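You operate a simulated robot arm through the tools that you are given. There is no shell and no other tool. Be economical: measure what you need, move in short steps, check, and stop when the job is done.

You are at the controls of a simulated robot arm. One attempt, no reset.

Task
Put one of the grommets from the top of the grey cabinet on top of the orange spool.

The check looks at the end state, three seconds after you hand in, the way a careful person would. Anything else that was tipped, shoved, dropped, spilled or broken makes it a failure.

Robot
A 6-joint arm with a two-finger parallel gripper, fixed in place. Base frame: the origin is at the foot of the arm, x ahead of it, y to its left, z up; the work surface is at about z = 0. Readings come in cm, degrees, newtons and seconds.
With the tool pointing down near the work surface it reaches from about 16 to 42 cm from the base axis. Its first joint turns from -66.0 to 66.0 degrees. Payload 1.57 kg.
Tool frame: the origin (TCP) lies between the finger pads and is the grasp point; the fingertips stand 3 cm ahead of it; z points along the fingers, y is the line along which they close. The gripper opens to 8 cm. The fingers are 1.7 cm wide and 1.2 cm thick; the gripper's body (4 by 8.2 cm) begins 8 cm behind the TCP.
Orientation is that of the tool frame in the base frame, as [roll, pitch, yaw] about the fixed x, y, z axes, in that order (R = Rz(yaw) Ry(pitch) Rx(roll)). With the fingers straight down and closing along the base's y, the tool's x points along the base's -x, its y along +y and its z along -z.

Tools
- The arm moves only by the tool play_rows. Its argument "series" is a list of rows, each a list of 4 numbers: the shift along the base's x, y, z in cm, then the turn about the base's z in degrees. In form: [[tx, ty, tz, spin], ...]. A call has 1 to 12 rows; each row shifts and turns the commanded pose from where the row before left it. "claw" is the finger opening in cm, from 0 to 8, set as the call begins (left out, the last holds). Each row takes 0.2 s and may step no farther than 5 cm and 8.6 degrees from the row before; otherwise, or with a gripper value out of range, the whole call is refused. Where a pose cannot be reached the arm comes as near as it can. A force on the tool above 40 N (or 10 N above the force at the start of the call, whichever is more), or a blocked arm, ends the call early, and 0.2 s more pass. The fingers move at their own pace (about 15.3 cm/s each) and stop on an object; they squeeze with about 33 N. The grip force told is the motor's: it shows also when the fingers shut on nothing. Time passes only in rows, and 0.2 s behind the last, so rows that do not move let the fingers close. The reply holds the time, the measured pose of the TCP, the force on the tool along the base axes, the opening and the grip force, in the units named above and with some noise, and new pictures: "show" is both (left out), scene, wrist or none.
- Cameras (640 x 400 px; columns grow to the right, rows downward): "scene" is fixed at [4, -31.98, 43.81]; the picture's right is [0.89, -0.45, 0.00], its down [-0.21, -0.40, -0.89] and it looks along [0.40, 0.79, -0.45] (base axes); focal length 352 px, centre (320, 200). "wrist" rides on the gripper at [-3.2, 0, -7.8] in the tool frame; the picture's right is [0.00, -1.00, 0.00], its down [0.97, 0.00, -0.24] and it looks along [0.24, 0.00, 0.97] (tool axes); focal length 218 px, centre (320, 200).
- point_at(camera, pixels): for up to 12 pixels [column, row] of the newest picture of that camera ("zoom" is the newest enlarged one), the place [x, y, z] in the base frame of the surface seen there, good to about 0.3 cm. No time passes.
- inspect(camera, box): a new picture of the part [left, top, right, bottom] of that camera's present view, enlarged. No time passes.
- sign_off(): hands the job in; it is judged then, once.

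Keep the steps short. Do not move on a guess: measure, check each grasp and each placing, and mend mistakes. In all there are 60 turns and 120 pictures (those below and enlarged ones count). Leave the gripper open and the arm clear of the work at the hand-in unless told otherwise, and finish with a single line.

The tools are called after ">>>" as a command line: name --pt "numbers of a row" for each row, then --argument value for the rest, lists and objects as JSON in quotes. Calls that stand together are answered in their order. play_rows: Moves the arm, as the interface text tells. Its arguments: {"type":"object","properties":{"series":{"type":"array","items":{"type":"array","items":{"type":"number"}}},"claw":{"type":"number"},"show":{"type":"string","enum":["both","scene","wrist","none"]}},"required":["series"]} The other tools are called the same way: point_at (camera, pixels) gives the place of the surface under pixels of a picture; inspect (camera, box) takes an enlarged picture of a part of a camera's view; sign_off () hands the job in.

At the start:

```text
time_s: 0.0
tcp_pos: [22.85, 16.24, 23.57]
tool_rot: [179.9, 0.1, 179.9]
force: [0.5, -0.6, -0.4]
gripper_width: 8.01
gripper_force: 0.1
```

scene: 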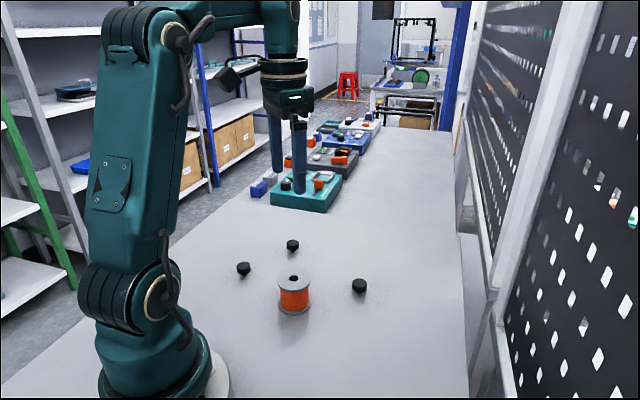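
wrist: 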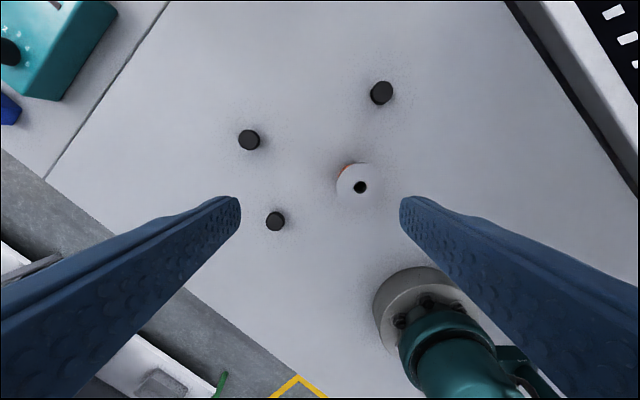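

I see three black pieces around an orange spool on the grey top. I'll enlarge both views and measure them.

>>> inspect --camera "scene" --box '[220, 220, 400, 332]'

>>> inspect --camera "wrist" --box '[220, 60, 420, 240]'

>>> point_at --camera "wrist" --pixels '[[249, 138], [381, 91], [275, 220], [350, 195], [345, 180], [371, 187], [360, 170], [360, 187], [300, 140], [275, 212], [275, 229], [266, 221]]'

>>> point_at --camera "scene" --pixels '[[292, 243], [243, 266], [360, 283], [293, 272], [278, 278], [309, 278], [293, 285], [293, 312], [250, 188], [330, 240]]'

```text
3.56 times, centred on (310, 276) of scene
```

zoom: 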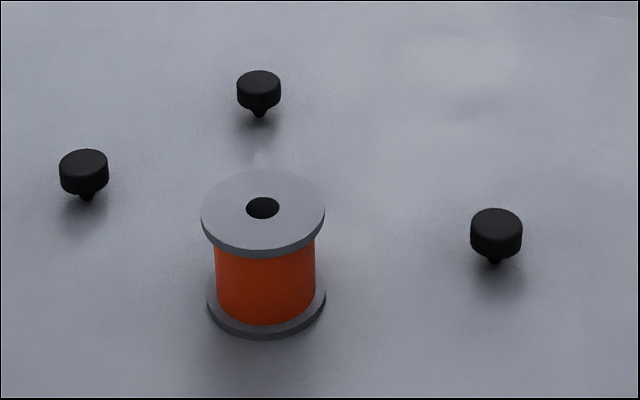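

```text
2.22 times, centred on (320, 150) of wrist
```

zoom: 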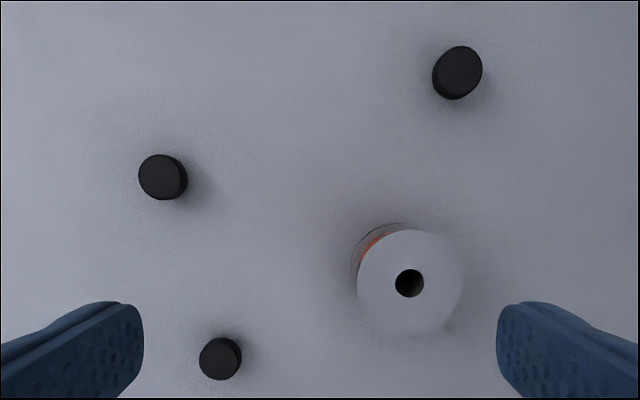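

```text
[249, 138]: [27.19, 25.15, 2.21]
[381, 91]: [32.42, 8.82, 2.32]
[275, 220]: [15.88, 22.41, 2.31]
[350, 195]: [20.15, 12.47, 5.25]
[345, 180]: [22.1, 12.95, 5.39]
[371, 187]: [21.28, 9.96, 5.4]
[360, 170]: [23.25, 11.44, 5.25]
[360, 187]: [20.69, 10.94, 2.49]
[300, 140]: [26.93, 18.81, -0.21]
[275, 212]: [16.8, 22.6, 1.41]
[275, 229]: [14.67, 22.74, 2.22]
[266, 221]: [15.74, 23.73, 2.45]
```

```text
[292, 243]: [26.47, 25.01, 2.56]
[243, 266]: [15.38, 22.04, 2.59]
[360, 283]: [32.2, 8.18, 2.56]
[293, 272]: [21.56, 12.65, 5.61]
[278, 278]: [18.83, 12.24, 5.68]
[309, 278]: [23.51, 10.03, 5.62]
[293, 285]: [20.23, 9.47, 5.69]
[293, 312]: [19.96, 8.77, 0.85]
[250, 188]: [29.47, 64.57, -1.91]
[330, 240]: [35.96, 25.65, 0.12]
```

Grommets are stem-down caps about 2.5 cm wide, tops at z≈2.4; the spool top is at z≈5.4 with a central hole near (21.3, 11.4). I'll take the near-right grommet at about (32.3, 8.6), and first go above it at z≈15.

>>> play_rows --pt "3 -2.5 0 0" --pt "3 -2.5 -2 0" --pt "3.4 -2.6 -3 0" --pt "0 0 -3 0" --pt "0 0 0 0" --claw 8

```text
refused: row 3 steps farther than a row can; nothing moved
```

The third row was too long, so I'll split it up.

>>> play_rows --pt "3 -2.5 0 0" --pt "3 -2.5 -2 0" --pt "3.4 -2.6 -2 0" --pt "0 0 -4 0" --pt "0 0 0 0" --claw 8

```text
time_s: 1.2
tcp_pos: [32.37, 8.45, 15.52]
tool_rot: [179.9, 0.1, 180.0]
force: [0.5, -0.2, 1.1]
gripper_width: 8.0
gripper_force: 0.1
```

scene: 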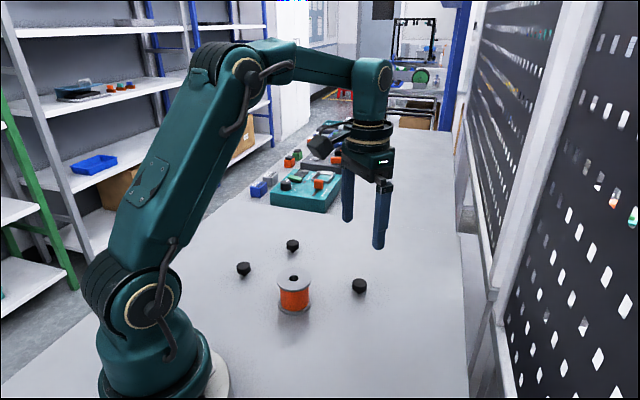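
wrist: 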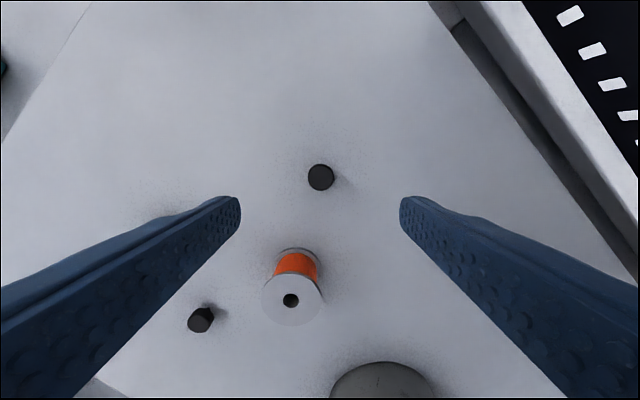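

The grommet sits at wrist pixel (320, 177), nearly centred. I'll measure its edges and stem.

>>> inspect --camera "scene" --box '[328, 265, 392, 305]'

>>> point_at --camera "wrist" --pixels '[[320, 176], [310, 176], [331, 176], [320, 167], [320, 185], [291, 283], [291, 318], [266, 300], [317, 300]]'

>>> inspect --camera "wrist" --box '[230, 140, 390, 340]'

```text
10.00 times, centred on (360, 285) of scene
```

zoom: 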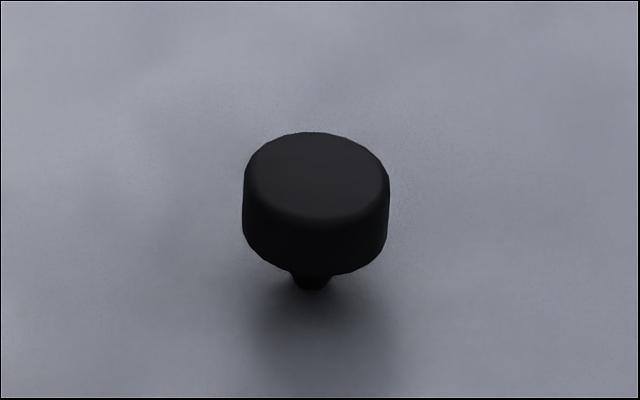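

```text
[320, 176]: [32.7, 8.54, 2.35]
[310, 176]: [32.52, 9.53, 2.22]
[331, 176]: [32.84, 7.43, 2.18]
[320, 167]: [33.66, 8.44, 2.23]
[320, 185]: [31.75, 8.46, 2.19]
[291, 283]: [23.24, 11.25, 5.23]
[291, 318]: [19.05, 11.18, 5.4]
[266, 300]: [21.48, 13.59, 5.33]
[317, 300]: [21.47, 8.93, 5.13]
```

```text
2.00 times, centred on (310, 240) of wrist
```

zoom: 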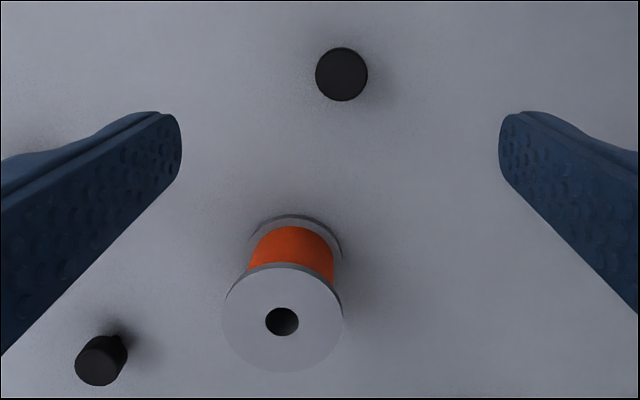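

The grommet centre is (32.7, 8.47), cap about z 1.1–2.3 with a stem of about 1 cm below. I'll shift x by 0.33 and lower so the tips stay above the cap's underside (TCP z≈4.4), with fingers narrowed to 5 cm.

>>> play_rows --pt "0.33 0 -3 0" --pt "0 0 -3 0" --pt "0 0 -2.5 0" --pt "0 0 -1.5 0" --pt "0 0 -1.1 0" --pt "0 0 0 0" --claw 5

```text
time_s: 2.6
tcp_pos: [32.62, 8.59, 4.54]
tool_rot: [179.9, 0.1, 180.0]
force: [-0.2, 0.7, 1.0]
gripper_width: 5.02
gripper_force: 0.0
```

scene: 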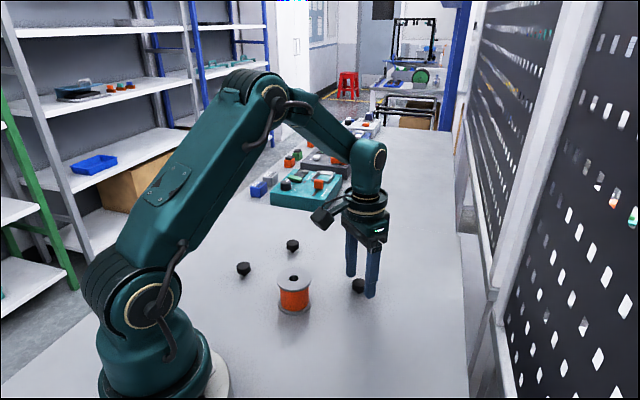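
wrist: 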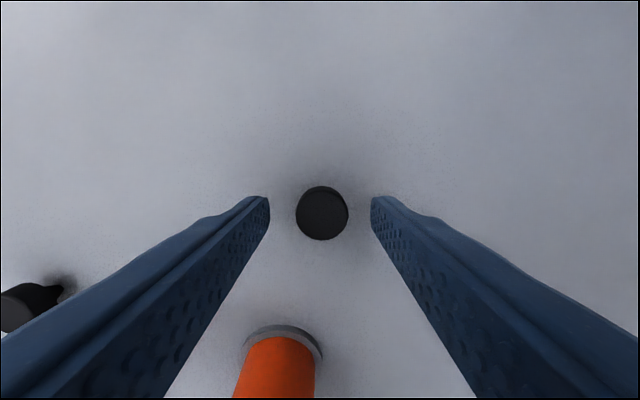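

Cap at wrist pixel (322, 213) gives (32.7, 8.5), well centred. Lowering 0.15 and closing.

>>> play_rows --pt "0.05 -0.08 -0.15 0" --pt "0 0 0 0" --show "none"

>>> play_rows --pt "0 0 0 0" --pt "0 0 0 0" --pt "0 0 0 0" --claw 0

>>> inspect --camera "scene" --box '[328, 245, 408, 305]'

```text
time_s: 3.2
tcp_pos: [32.63, 8.52, 4.31]
tool_rot: [179.9, 0.1, -180.0]
force: [0.8, 0.7, 0.1]
gripper_width: 4.99
gripper_force: 0.0
```

```text
time_s: 4.0
tcp_pos: [32.68, 8.39, 4.41]
tool_rot: [-180.0, 0.1, 180.0]
force: [-0.6, -0.5, -0.1]
gripper_width: 2.29
gripper_force: 33.2
```

scene: 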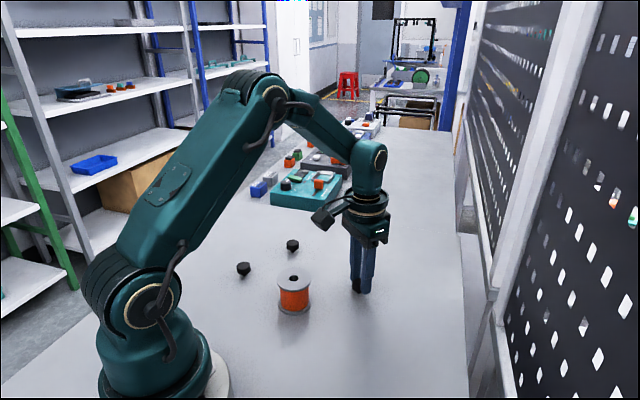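
wrist: 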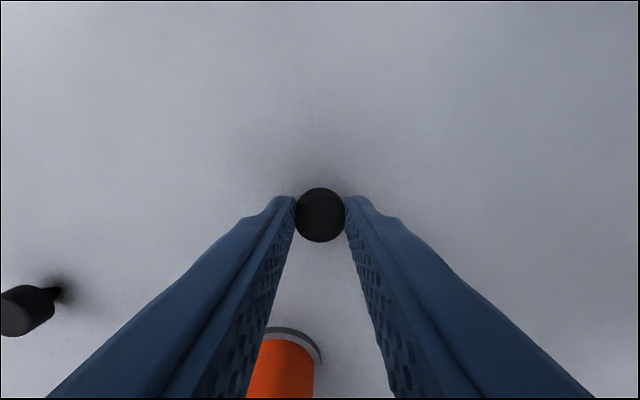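

```text
6.67 times, centred on (368, 275) of scene
```

zoom: 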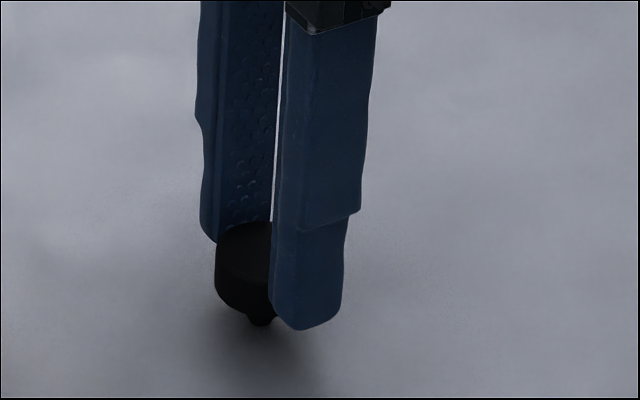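

Grip is good: 2.29 cm at 33 N, cap upright. Lifting 7 cm straight up, then checking.

>>> play_rows --pt "0 0 1.5 0" --pt "0 0 2.5 0" --pt "0 0 3 0" --pt "0 0 0 0"

>>> inspect --camera "scene" --box '[320, 190, 400, 240]'

```text
time_s: 5.0
tcp_pos: [32.6, 8.55, 11.48]
tool_rot: [-179.9, 0.1, -180.0]
force: [-0.8, 0.4, 0.2]
gripper_width: 2.31
gripper_force: 33.0
```

scene: 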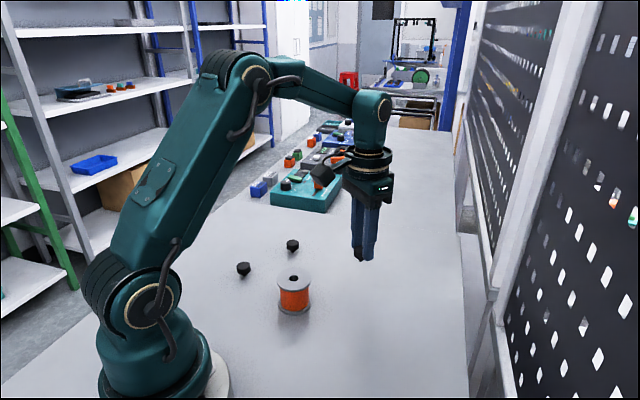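
wrist: 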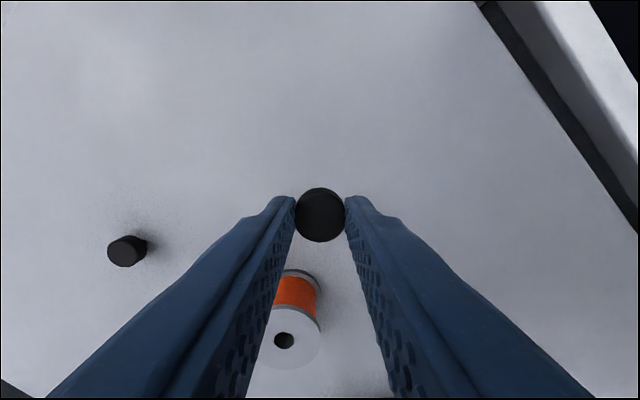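

```text
8.00 times, centred on (360, 215) of scene
```

zoom: 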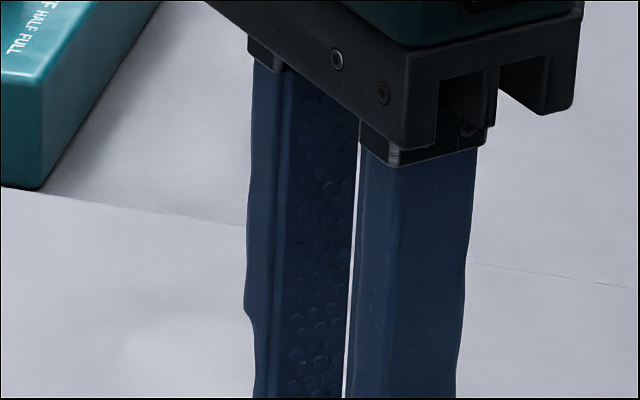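

Grommet still held in the same place (pixel 320, 214). The hole at pixel (284, 340) computes to about (21.15, 11.3), agreeing with earlier views. Moving above the spool, with the stem about 1.7 cm clear of it.

>>> play_rows --pt "-2.9 0.7 0.5 0" --pt "-2.9 0.7 0 0" --pt "-2.9 0.7 0 0" --pt "-2.77 0.72 0 0" --pt "0 0 0 0" --pt "0 0 0 0"

>>> inspect --camera "scene" --box '[256, 235, 336, 325]'

```text
time_s: 6.4
tcp_pos: [21.21, 11.4, 11.89]
tool_rot: [179.9, 0.1, -180.0]
force: [-0.1, -0.3, 0.4]
gripper_width: 2.3
gripper_force: 33.8
```

scene: 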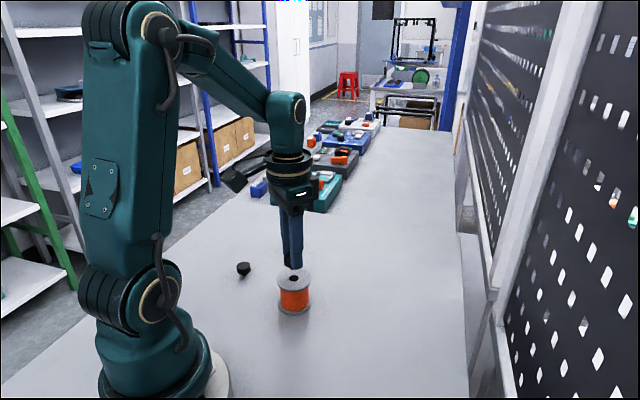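
wrist: 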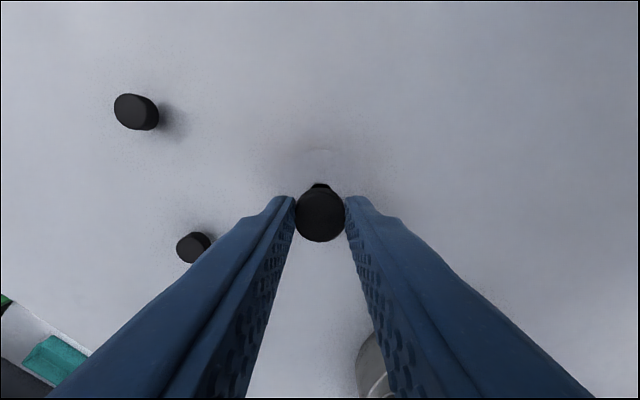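

```text
4.44 times, centred on (296, 280) of scene
```

zoom: 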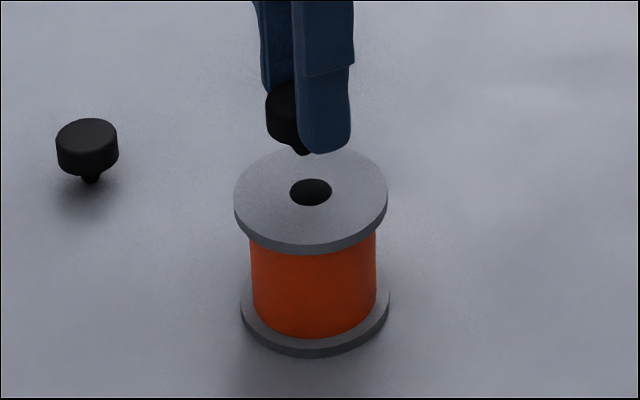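

The hole's far rim peeks out above the cap at wrist pixel (320, 184). I'll zoom to verify alignment.

>>> inspect --camera "wrist" --box '[270, 135, 370, 250]'

>>> point_at --camera "scene" --pixels '[[284, 278], [302, 278], [293, 271], [293, 284], [278, 280], [310, 280]]'

```text
3.48 times, centred on (320, 192) of wrist
```

zoom: 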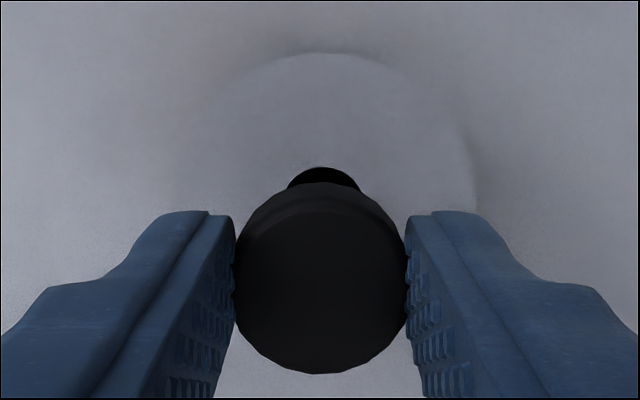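

```text
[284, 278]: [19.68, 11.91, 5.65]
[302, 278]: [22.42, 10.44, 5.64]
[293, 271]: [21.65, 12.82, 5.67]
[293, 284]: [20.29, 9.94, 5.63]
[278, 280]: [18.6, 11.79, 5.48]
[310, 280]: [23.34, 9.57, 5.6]
```

Hole is about 0.1 cm toward −y from the grommet, x is aligned within 0.05. Correcting and lowering to about z 9.7, with the stem just at the hole's mouth, then checking.

>>> play_rows --pt "0.03 -0.1 -0.5 0" --pt "0 0 -0.8 0" --pt "0 0 -0.9 0" --pt "0 0 0 0"

>>> inspect --camera "scene" --box '[256, 235, 336, 325]'

>>> inspect --camera "wrist" --box '[270, 135, 370, 250]'

```text
time_s: 7.3
tcp_pos: [21.29, 11.24, 9.8]
tool_rot: [179.8, 0.2, -180.0]
force: [-2.5, 0.3, 11.2]
gripper_width: 2.32
gripper_force: 32.8
stopped in row 4: the force on the tool passed its limit (the readings are from after the stop); the commanded pose is now the measured one
```

scene: 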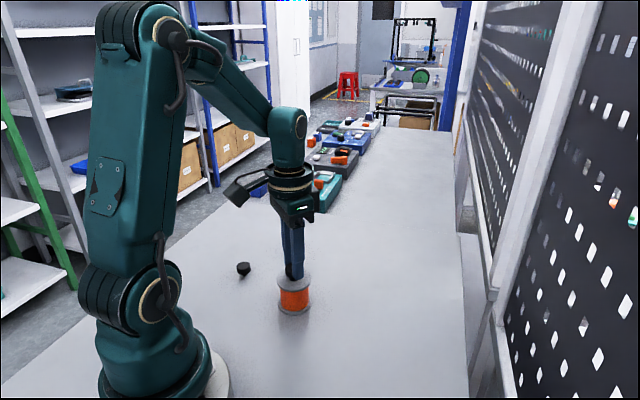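
wrist: 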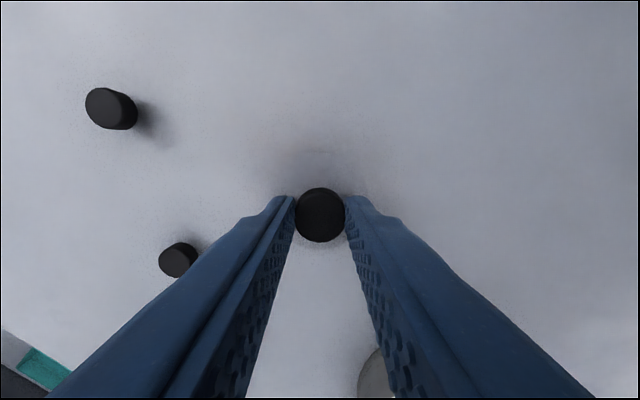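

```text
4.44 times, centred on (296, 280) of scene
```

zoom: 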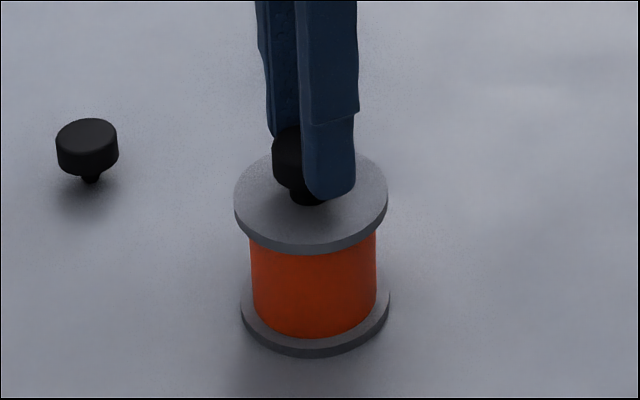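

```text
3.48 times, centred on (320, 192) of wrist
```

zoom: 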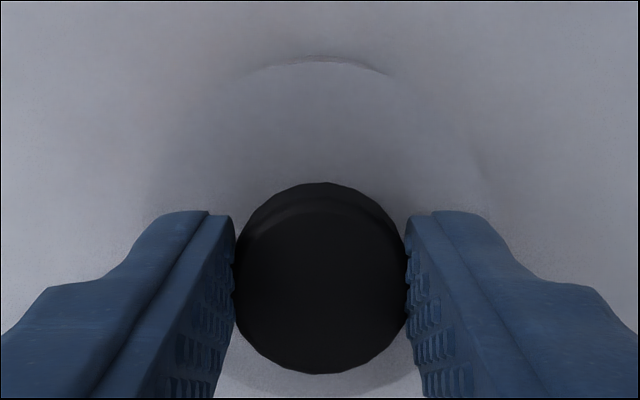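

Contact came earlier than the seated height (z 9.8, so stem tip at about 5.4, flange level). I'll look closely before doing anything else.

>>> inspect --camera "scene" --box '[275, 258, 315, 293]'

>>> play_rows --pt "0 0 0.05 0" --pt "0 0 0 0" --show "none"

```text
11.43 times, centred on (295, 276) of scene
```

zoom: 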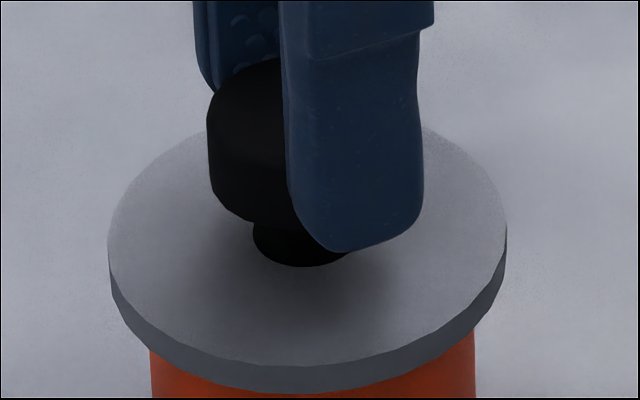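

```text
time_s: 7.9
tcp_pos: [21.41, 11.29, 9.84]
tool_rot: [180.0, 0.3, 179.9]
force: [0.1, -0.8, 2.6]
gripper_width: 2.32
gripper_force: 32.8
```

Force is back to light contact. I'll raise 0.5 cm and recheck alignment against the hole in the wrist view.

>>> play_rows --pt "0 0 0.5 0" --pt "0 0 1.0 0" --pt "0 0 0 0" --pt "0 0 0 0" --show "wrist"

>>> inspect --camera "wrist" --box '[270, 135, 370, 250]'

>>> inspect --camera "scene" --box '[265, 243, 325, 293]'

```text
time_s: 8.9
tcp_pos: [21.27, 11.2, 11.45]
tool_rot: [179.9, 0.2, -180.0]
force: [-0.9, -0.2, 0.2]
gripper_width: 2.32
gripper_force: 33.0
```

wrist: 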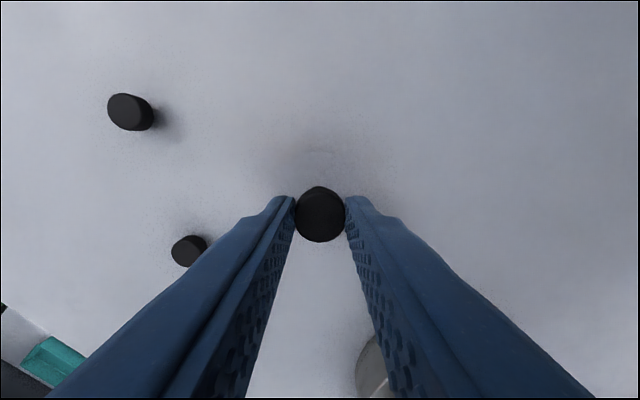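

```text
3.48 times, centred on (320, 192) of wrist
```

zoom: 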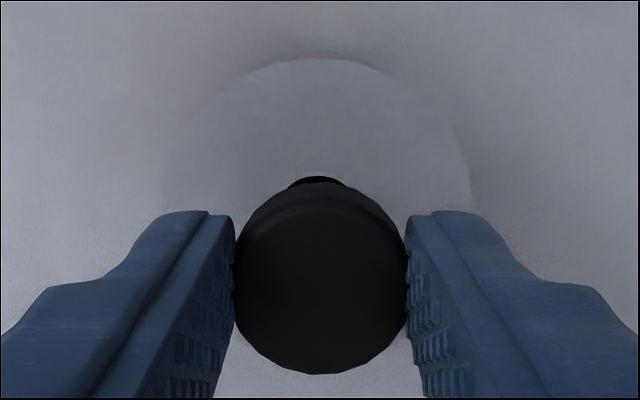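

```text
8.00 times, centred on (295, 268) of scene
```

zoom: 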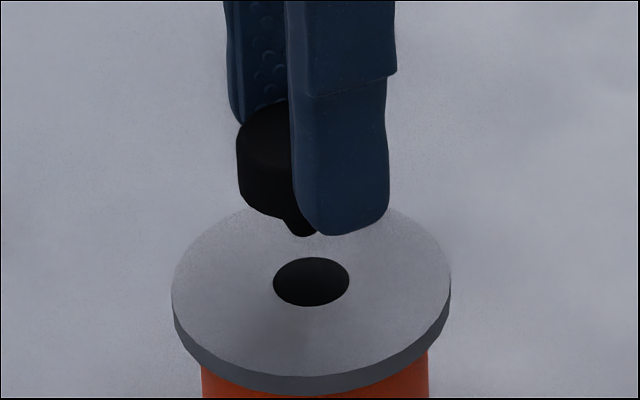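

The stem is within about 0.15 cm of the centre of a 1.5 cm hole, so the stop suggests the spool's top is effectively closed there. The grommets stand stably on their stems, so I'll set it down gently at the centre, in small steps, watching the force.

>>> play_rows --pt "0.05 -0.04 -0.5 0" --pt "0 0 -0.5 0" --pt "0 0 -0.3 0" --pt "0 0 -0.1 0" --pt "0 0 0 0" --show "none"

>>> play_rows --pt "0 0 -0.07 0" --pt "0 0 0 0" --show "none"

```text
time_s: 10.1
tcp_pos: [21.37, 11.14, 9.9]
tool_rot: [179.9, 0.1, -180.0]
force: [1.1, 0.6, -0.5]
gripper_width: 2.31
gripper_force: 33.2
```

```text
time_s: 10.7
tcp_pos: [21.31, 11.14, 10.0]
tool_rot: [179.9, 0.2, -180.0]
force: [0.2, 0.1, 2.2]
gripper_width: 2.32
gripper_force: 32.7
```

Force z 2.2 N hints at first touch; one more tiny step.

>>> play_rows --pt "0 0 -0.06 0" --pt "0 0 0 0" --show "none"

```text
time_s: 11.3
tcp_pos: [21.47, 11.13, 9.85]
tool_rot: [180.0, 0.3, 180.0]
force: [-1.3, 0.0, 13.6]
gripper_width: 2.33
gripper_force: 32.9
```

Firm contact (13.6 N) again at the same height. Easing up 0.05 to near-zero load and looking.

>>> play_rows --pt "0 0 -0.0 0" --pt "0 0 0.05 0" --pt "0 0 0 0"

>>> inspect --camera "scene" --box '[265, 243, 325, 293]'

```text
time_s: 12.1
tcp_pos: [21.37, 11.25, 9.93]
tool_rot: [179.9, 0.2, 180.0]
force: [1.9, 1.1, 5.1]
gripper_width: 2.33
gripper_force: 32.8
```

scene: 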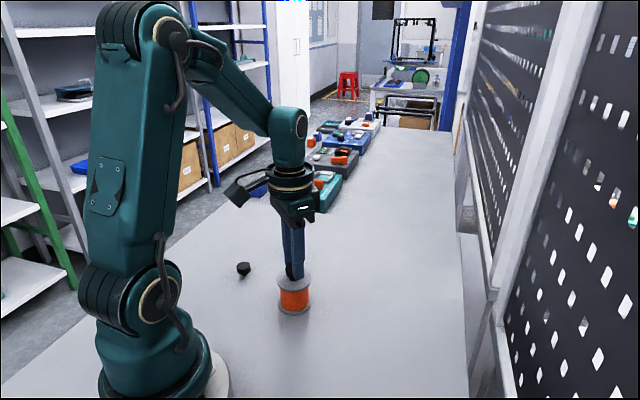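
wrist: 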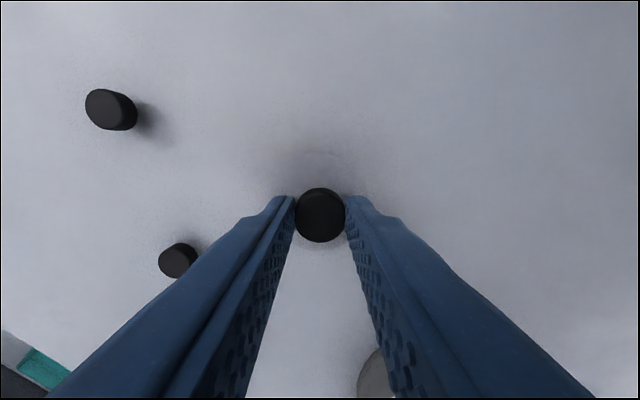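

```text
8.00 times, centred on (295, 268) of scene
```

zoom: 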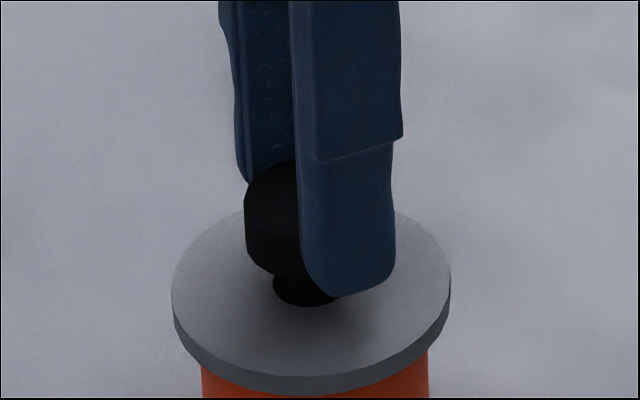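

Upright, centred, lightly loaded. Opening slightly to 2.8 cm to let it settle, then looking.

>>> play_rows --pt "0 0 0 0" --pt "0 0 0 0" --pt "0 0 0 0" --claw 2.8

>>> inspect --camera "scene" --box '[265, 243, 325, 293]'

```text
time_s: 12.9
tcp_pos: [21.21, 11.23, 9.79]
tool_rot: [179.9, 0.1, 180.0]
force: [0.0, -0.1, 0.7]
gripper_width: 2.8
gripper_force: 0.1
```

scene: 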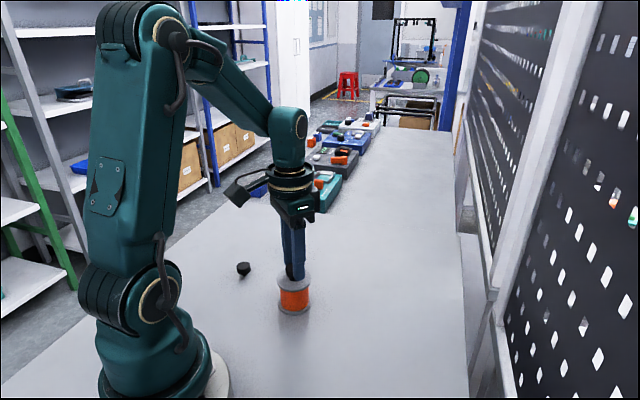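
wrist: 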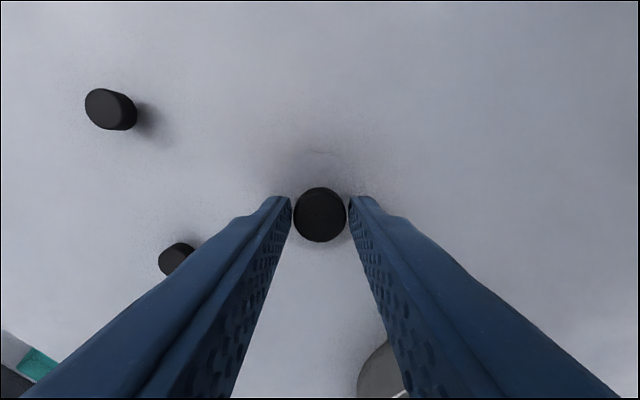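

```text
8.00 times, centred on (295, 268) of scene
```

zoom: 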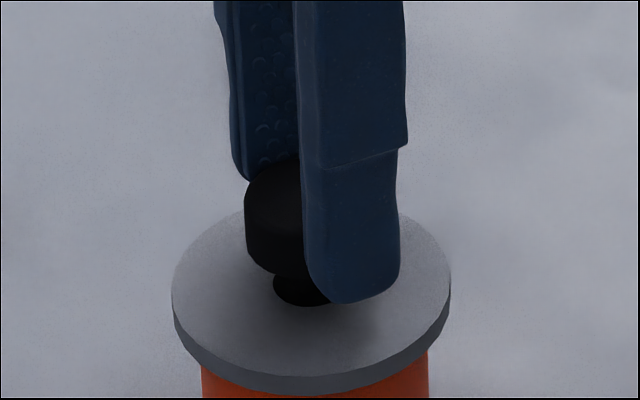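

The grommet is free and stands upright without leaning. Opening to 5 and rising straight up.

>>> play_rows --pt "0 0 0 0" --pt "0 0 0 0" --pt "0 0 1 0" --pt "0 0 2 0" --pt "0 0 3 0" --pt "0 0 4 0" --pt "0 0 0 0" --claw 5

>>> inspect --camera "scene" --box '[265, 253, 325, 318]'

```text
time_s: 14.5
tcp_pos: [21.25, 11.2, 19.8]
tool_rot: [179.8, 0.2, -179.9]
force: [0.4, -0.6, 0.3]
gripper_width: 4.99
gripper_force: 0.1
```

scene: 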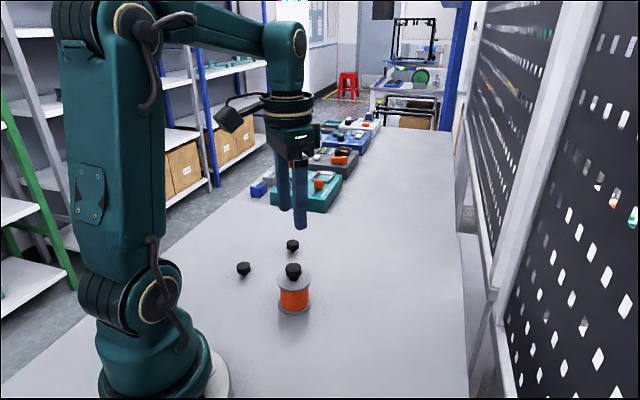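
wrist: 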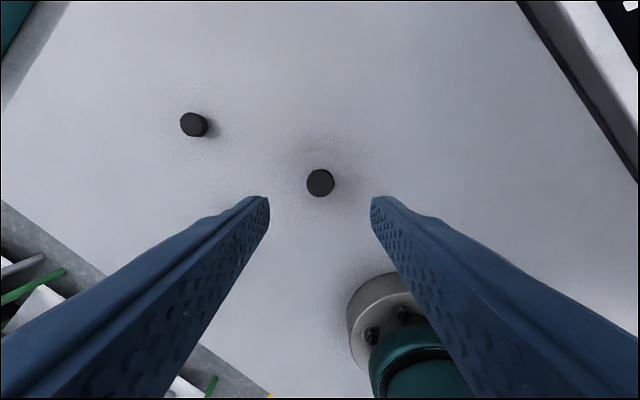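

```text
6.15 times, centred on (295, 286) of scene
```

zoom: 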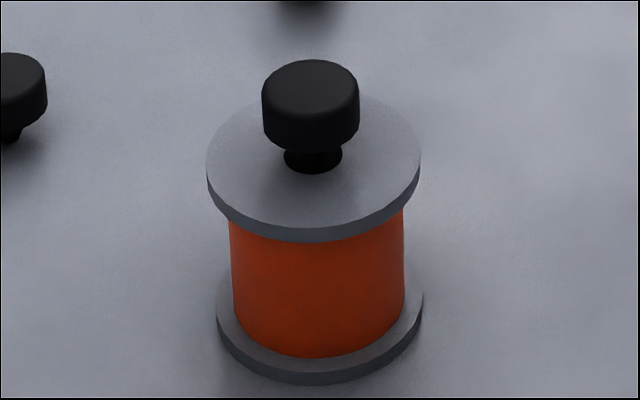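

The grommet stands upright, centred on the spool; the others and the spool are unmoved. I'll open fully, move the arm aside and check it stays put.

>>> play_rows --pt "0.5 2 2 0" --pt "0.5 3 1 0" --pt "0 0 0 0" --pt "0 0 0 0" --pt "0 0 0 0" --pt "0 0 0 0" --pt "0 0 0 0" --pt "0 0 0 0" --pt "0 0 0 0" --pt "0 0 0 0" --claw 8 --show "scene"

>>> inspect --camera "scene" --box '[220, 220, 400, 332]'

```text
time_s: 16.7
tcp_pos: [22.31, 16.26, 23.03]
tool_rot: [180.0, 0.2, 180.0]
force: [0.1, 0.2, 0.5]
gripper_width: 7.98
gripper_force: 0.0
```

scene: 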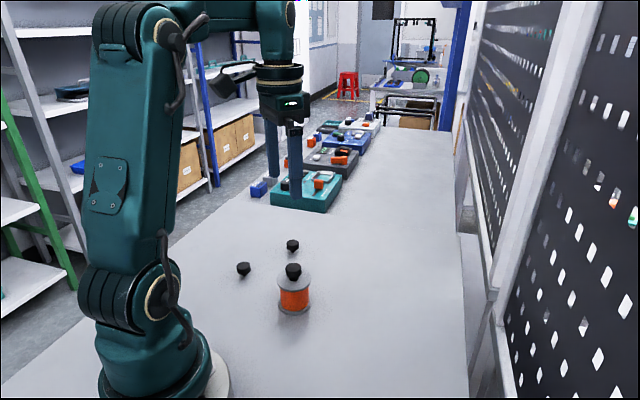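

```text
3.56 times, centred on (310, 276) of scene
```

zoom: 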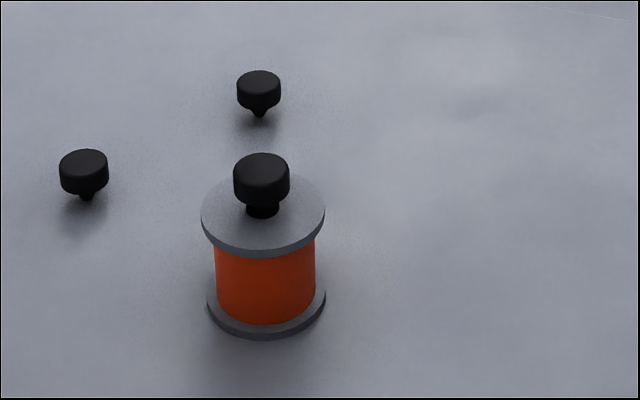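

The grommet has held still on the spool for over two seconds, the other objects are in place, and the gripper is open and clear. Handing in.

>>> sign_off

```text
The job is handed in.
```

One grommet is standing upright at the centre of the orange spool's top, resting on its stem because the stem did not drop into the spool's hole; nothing else was moved.
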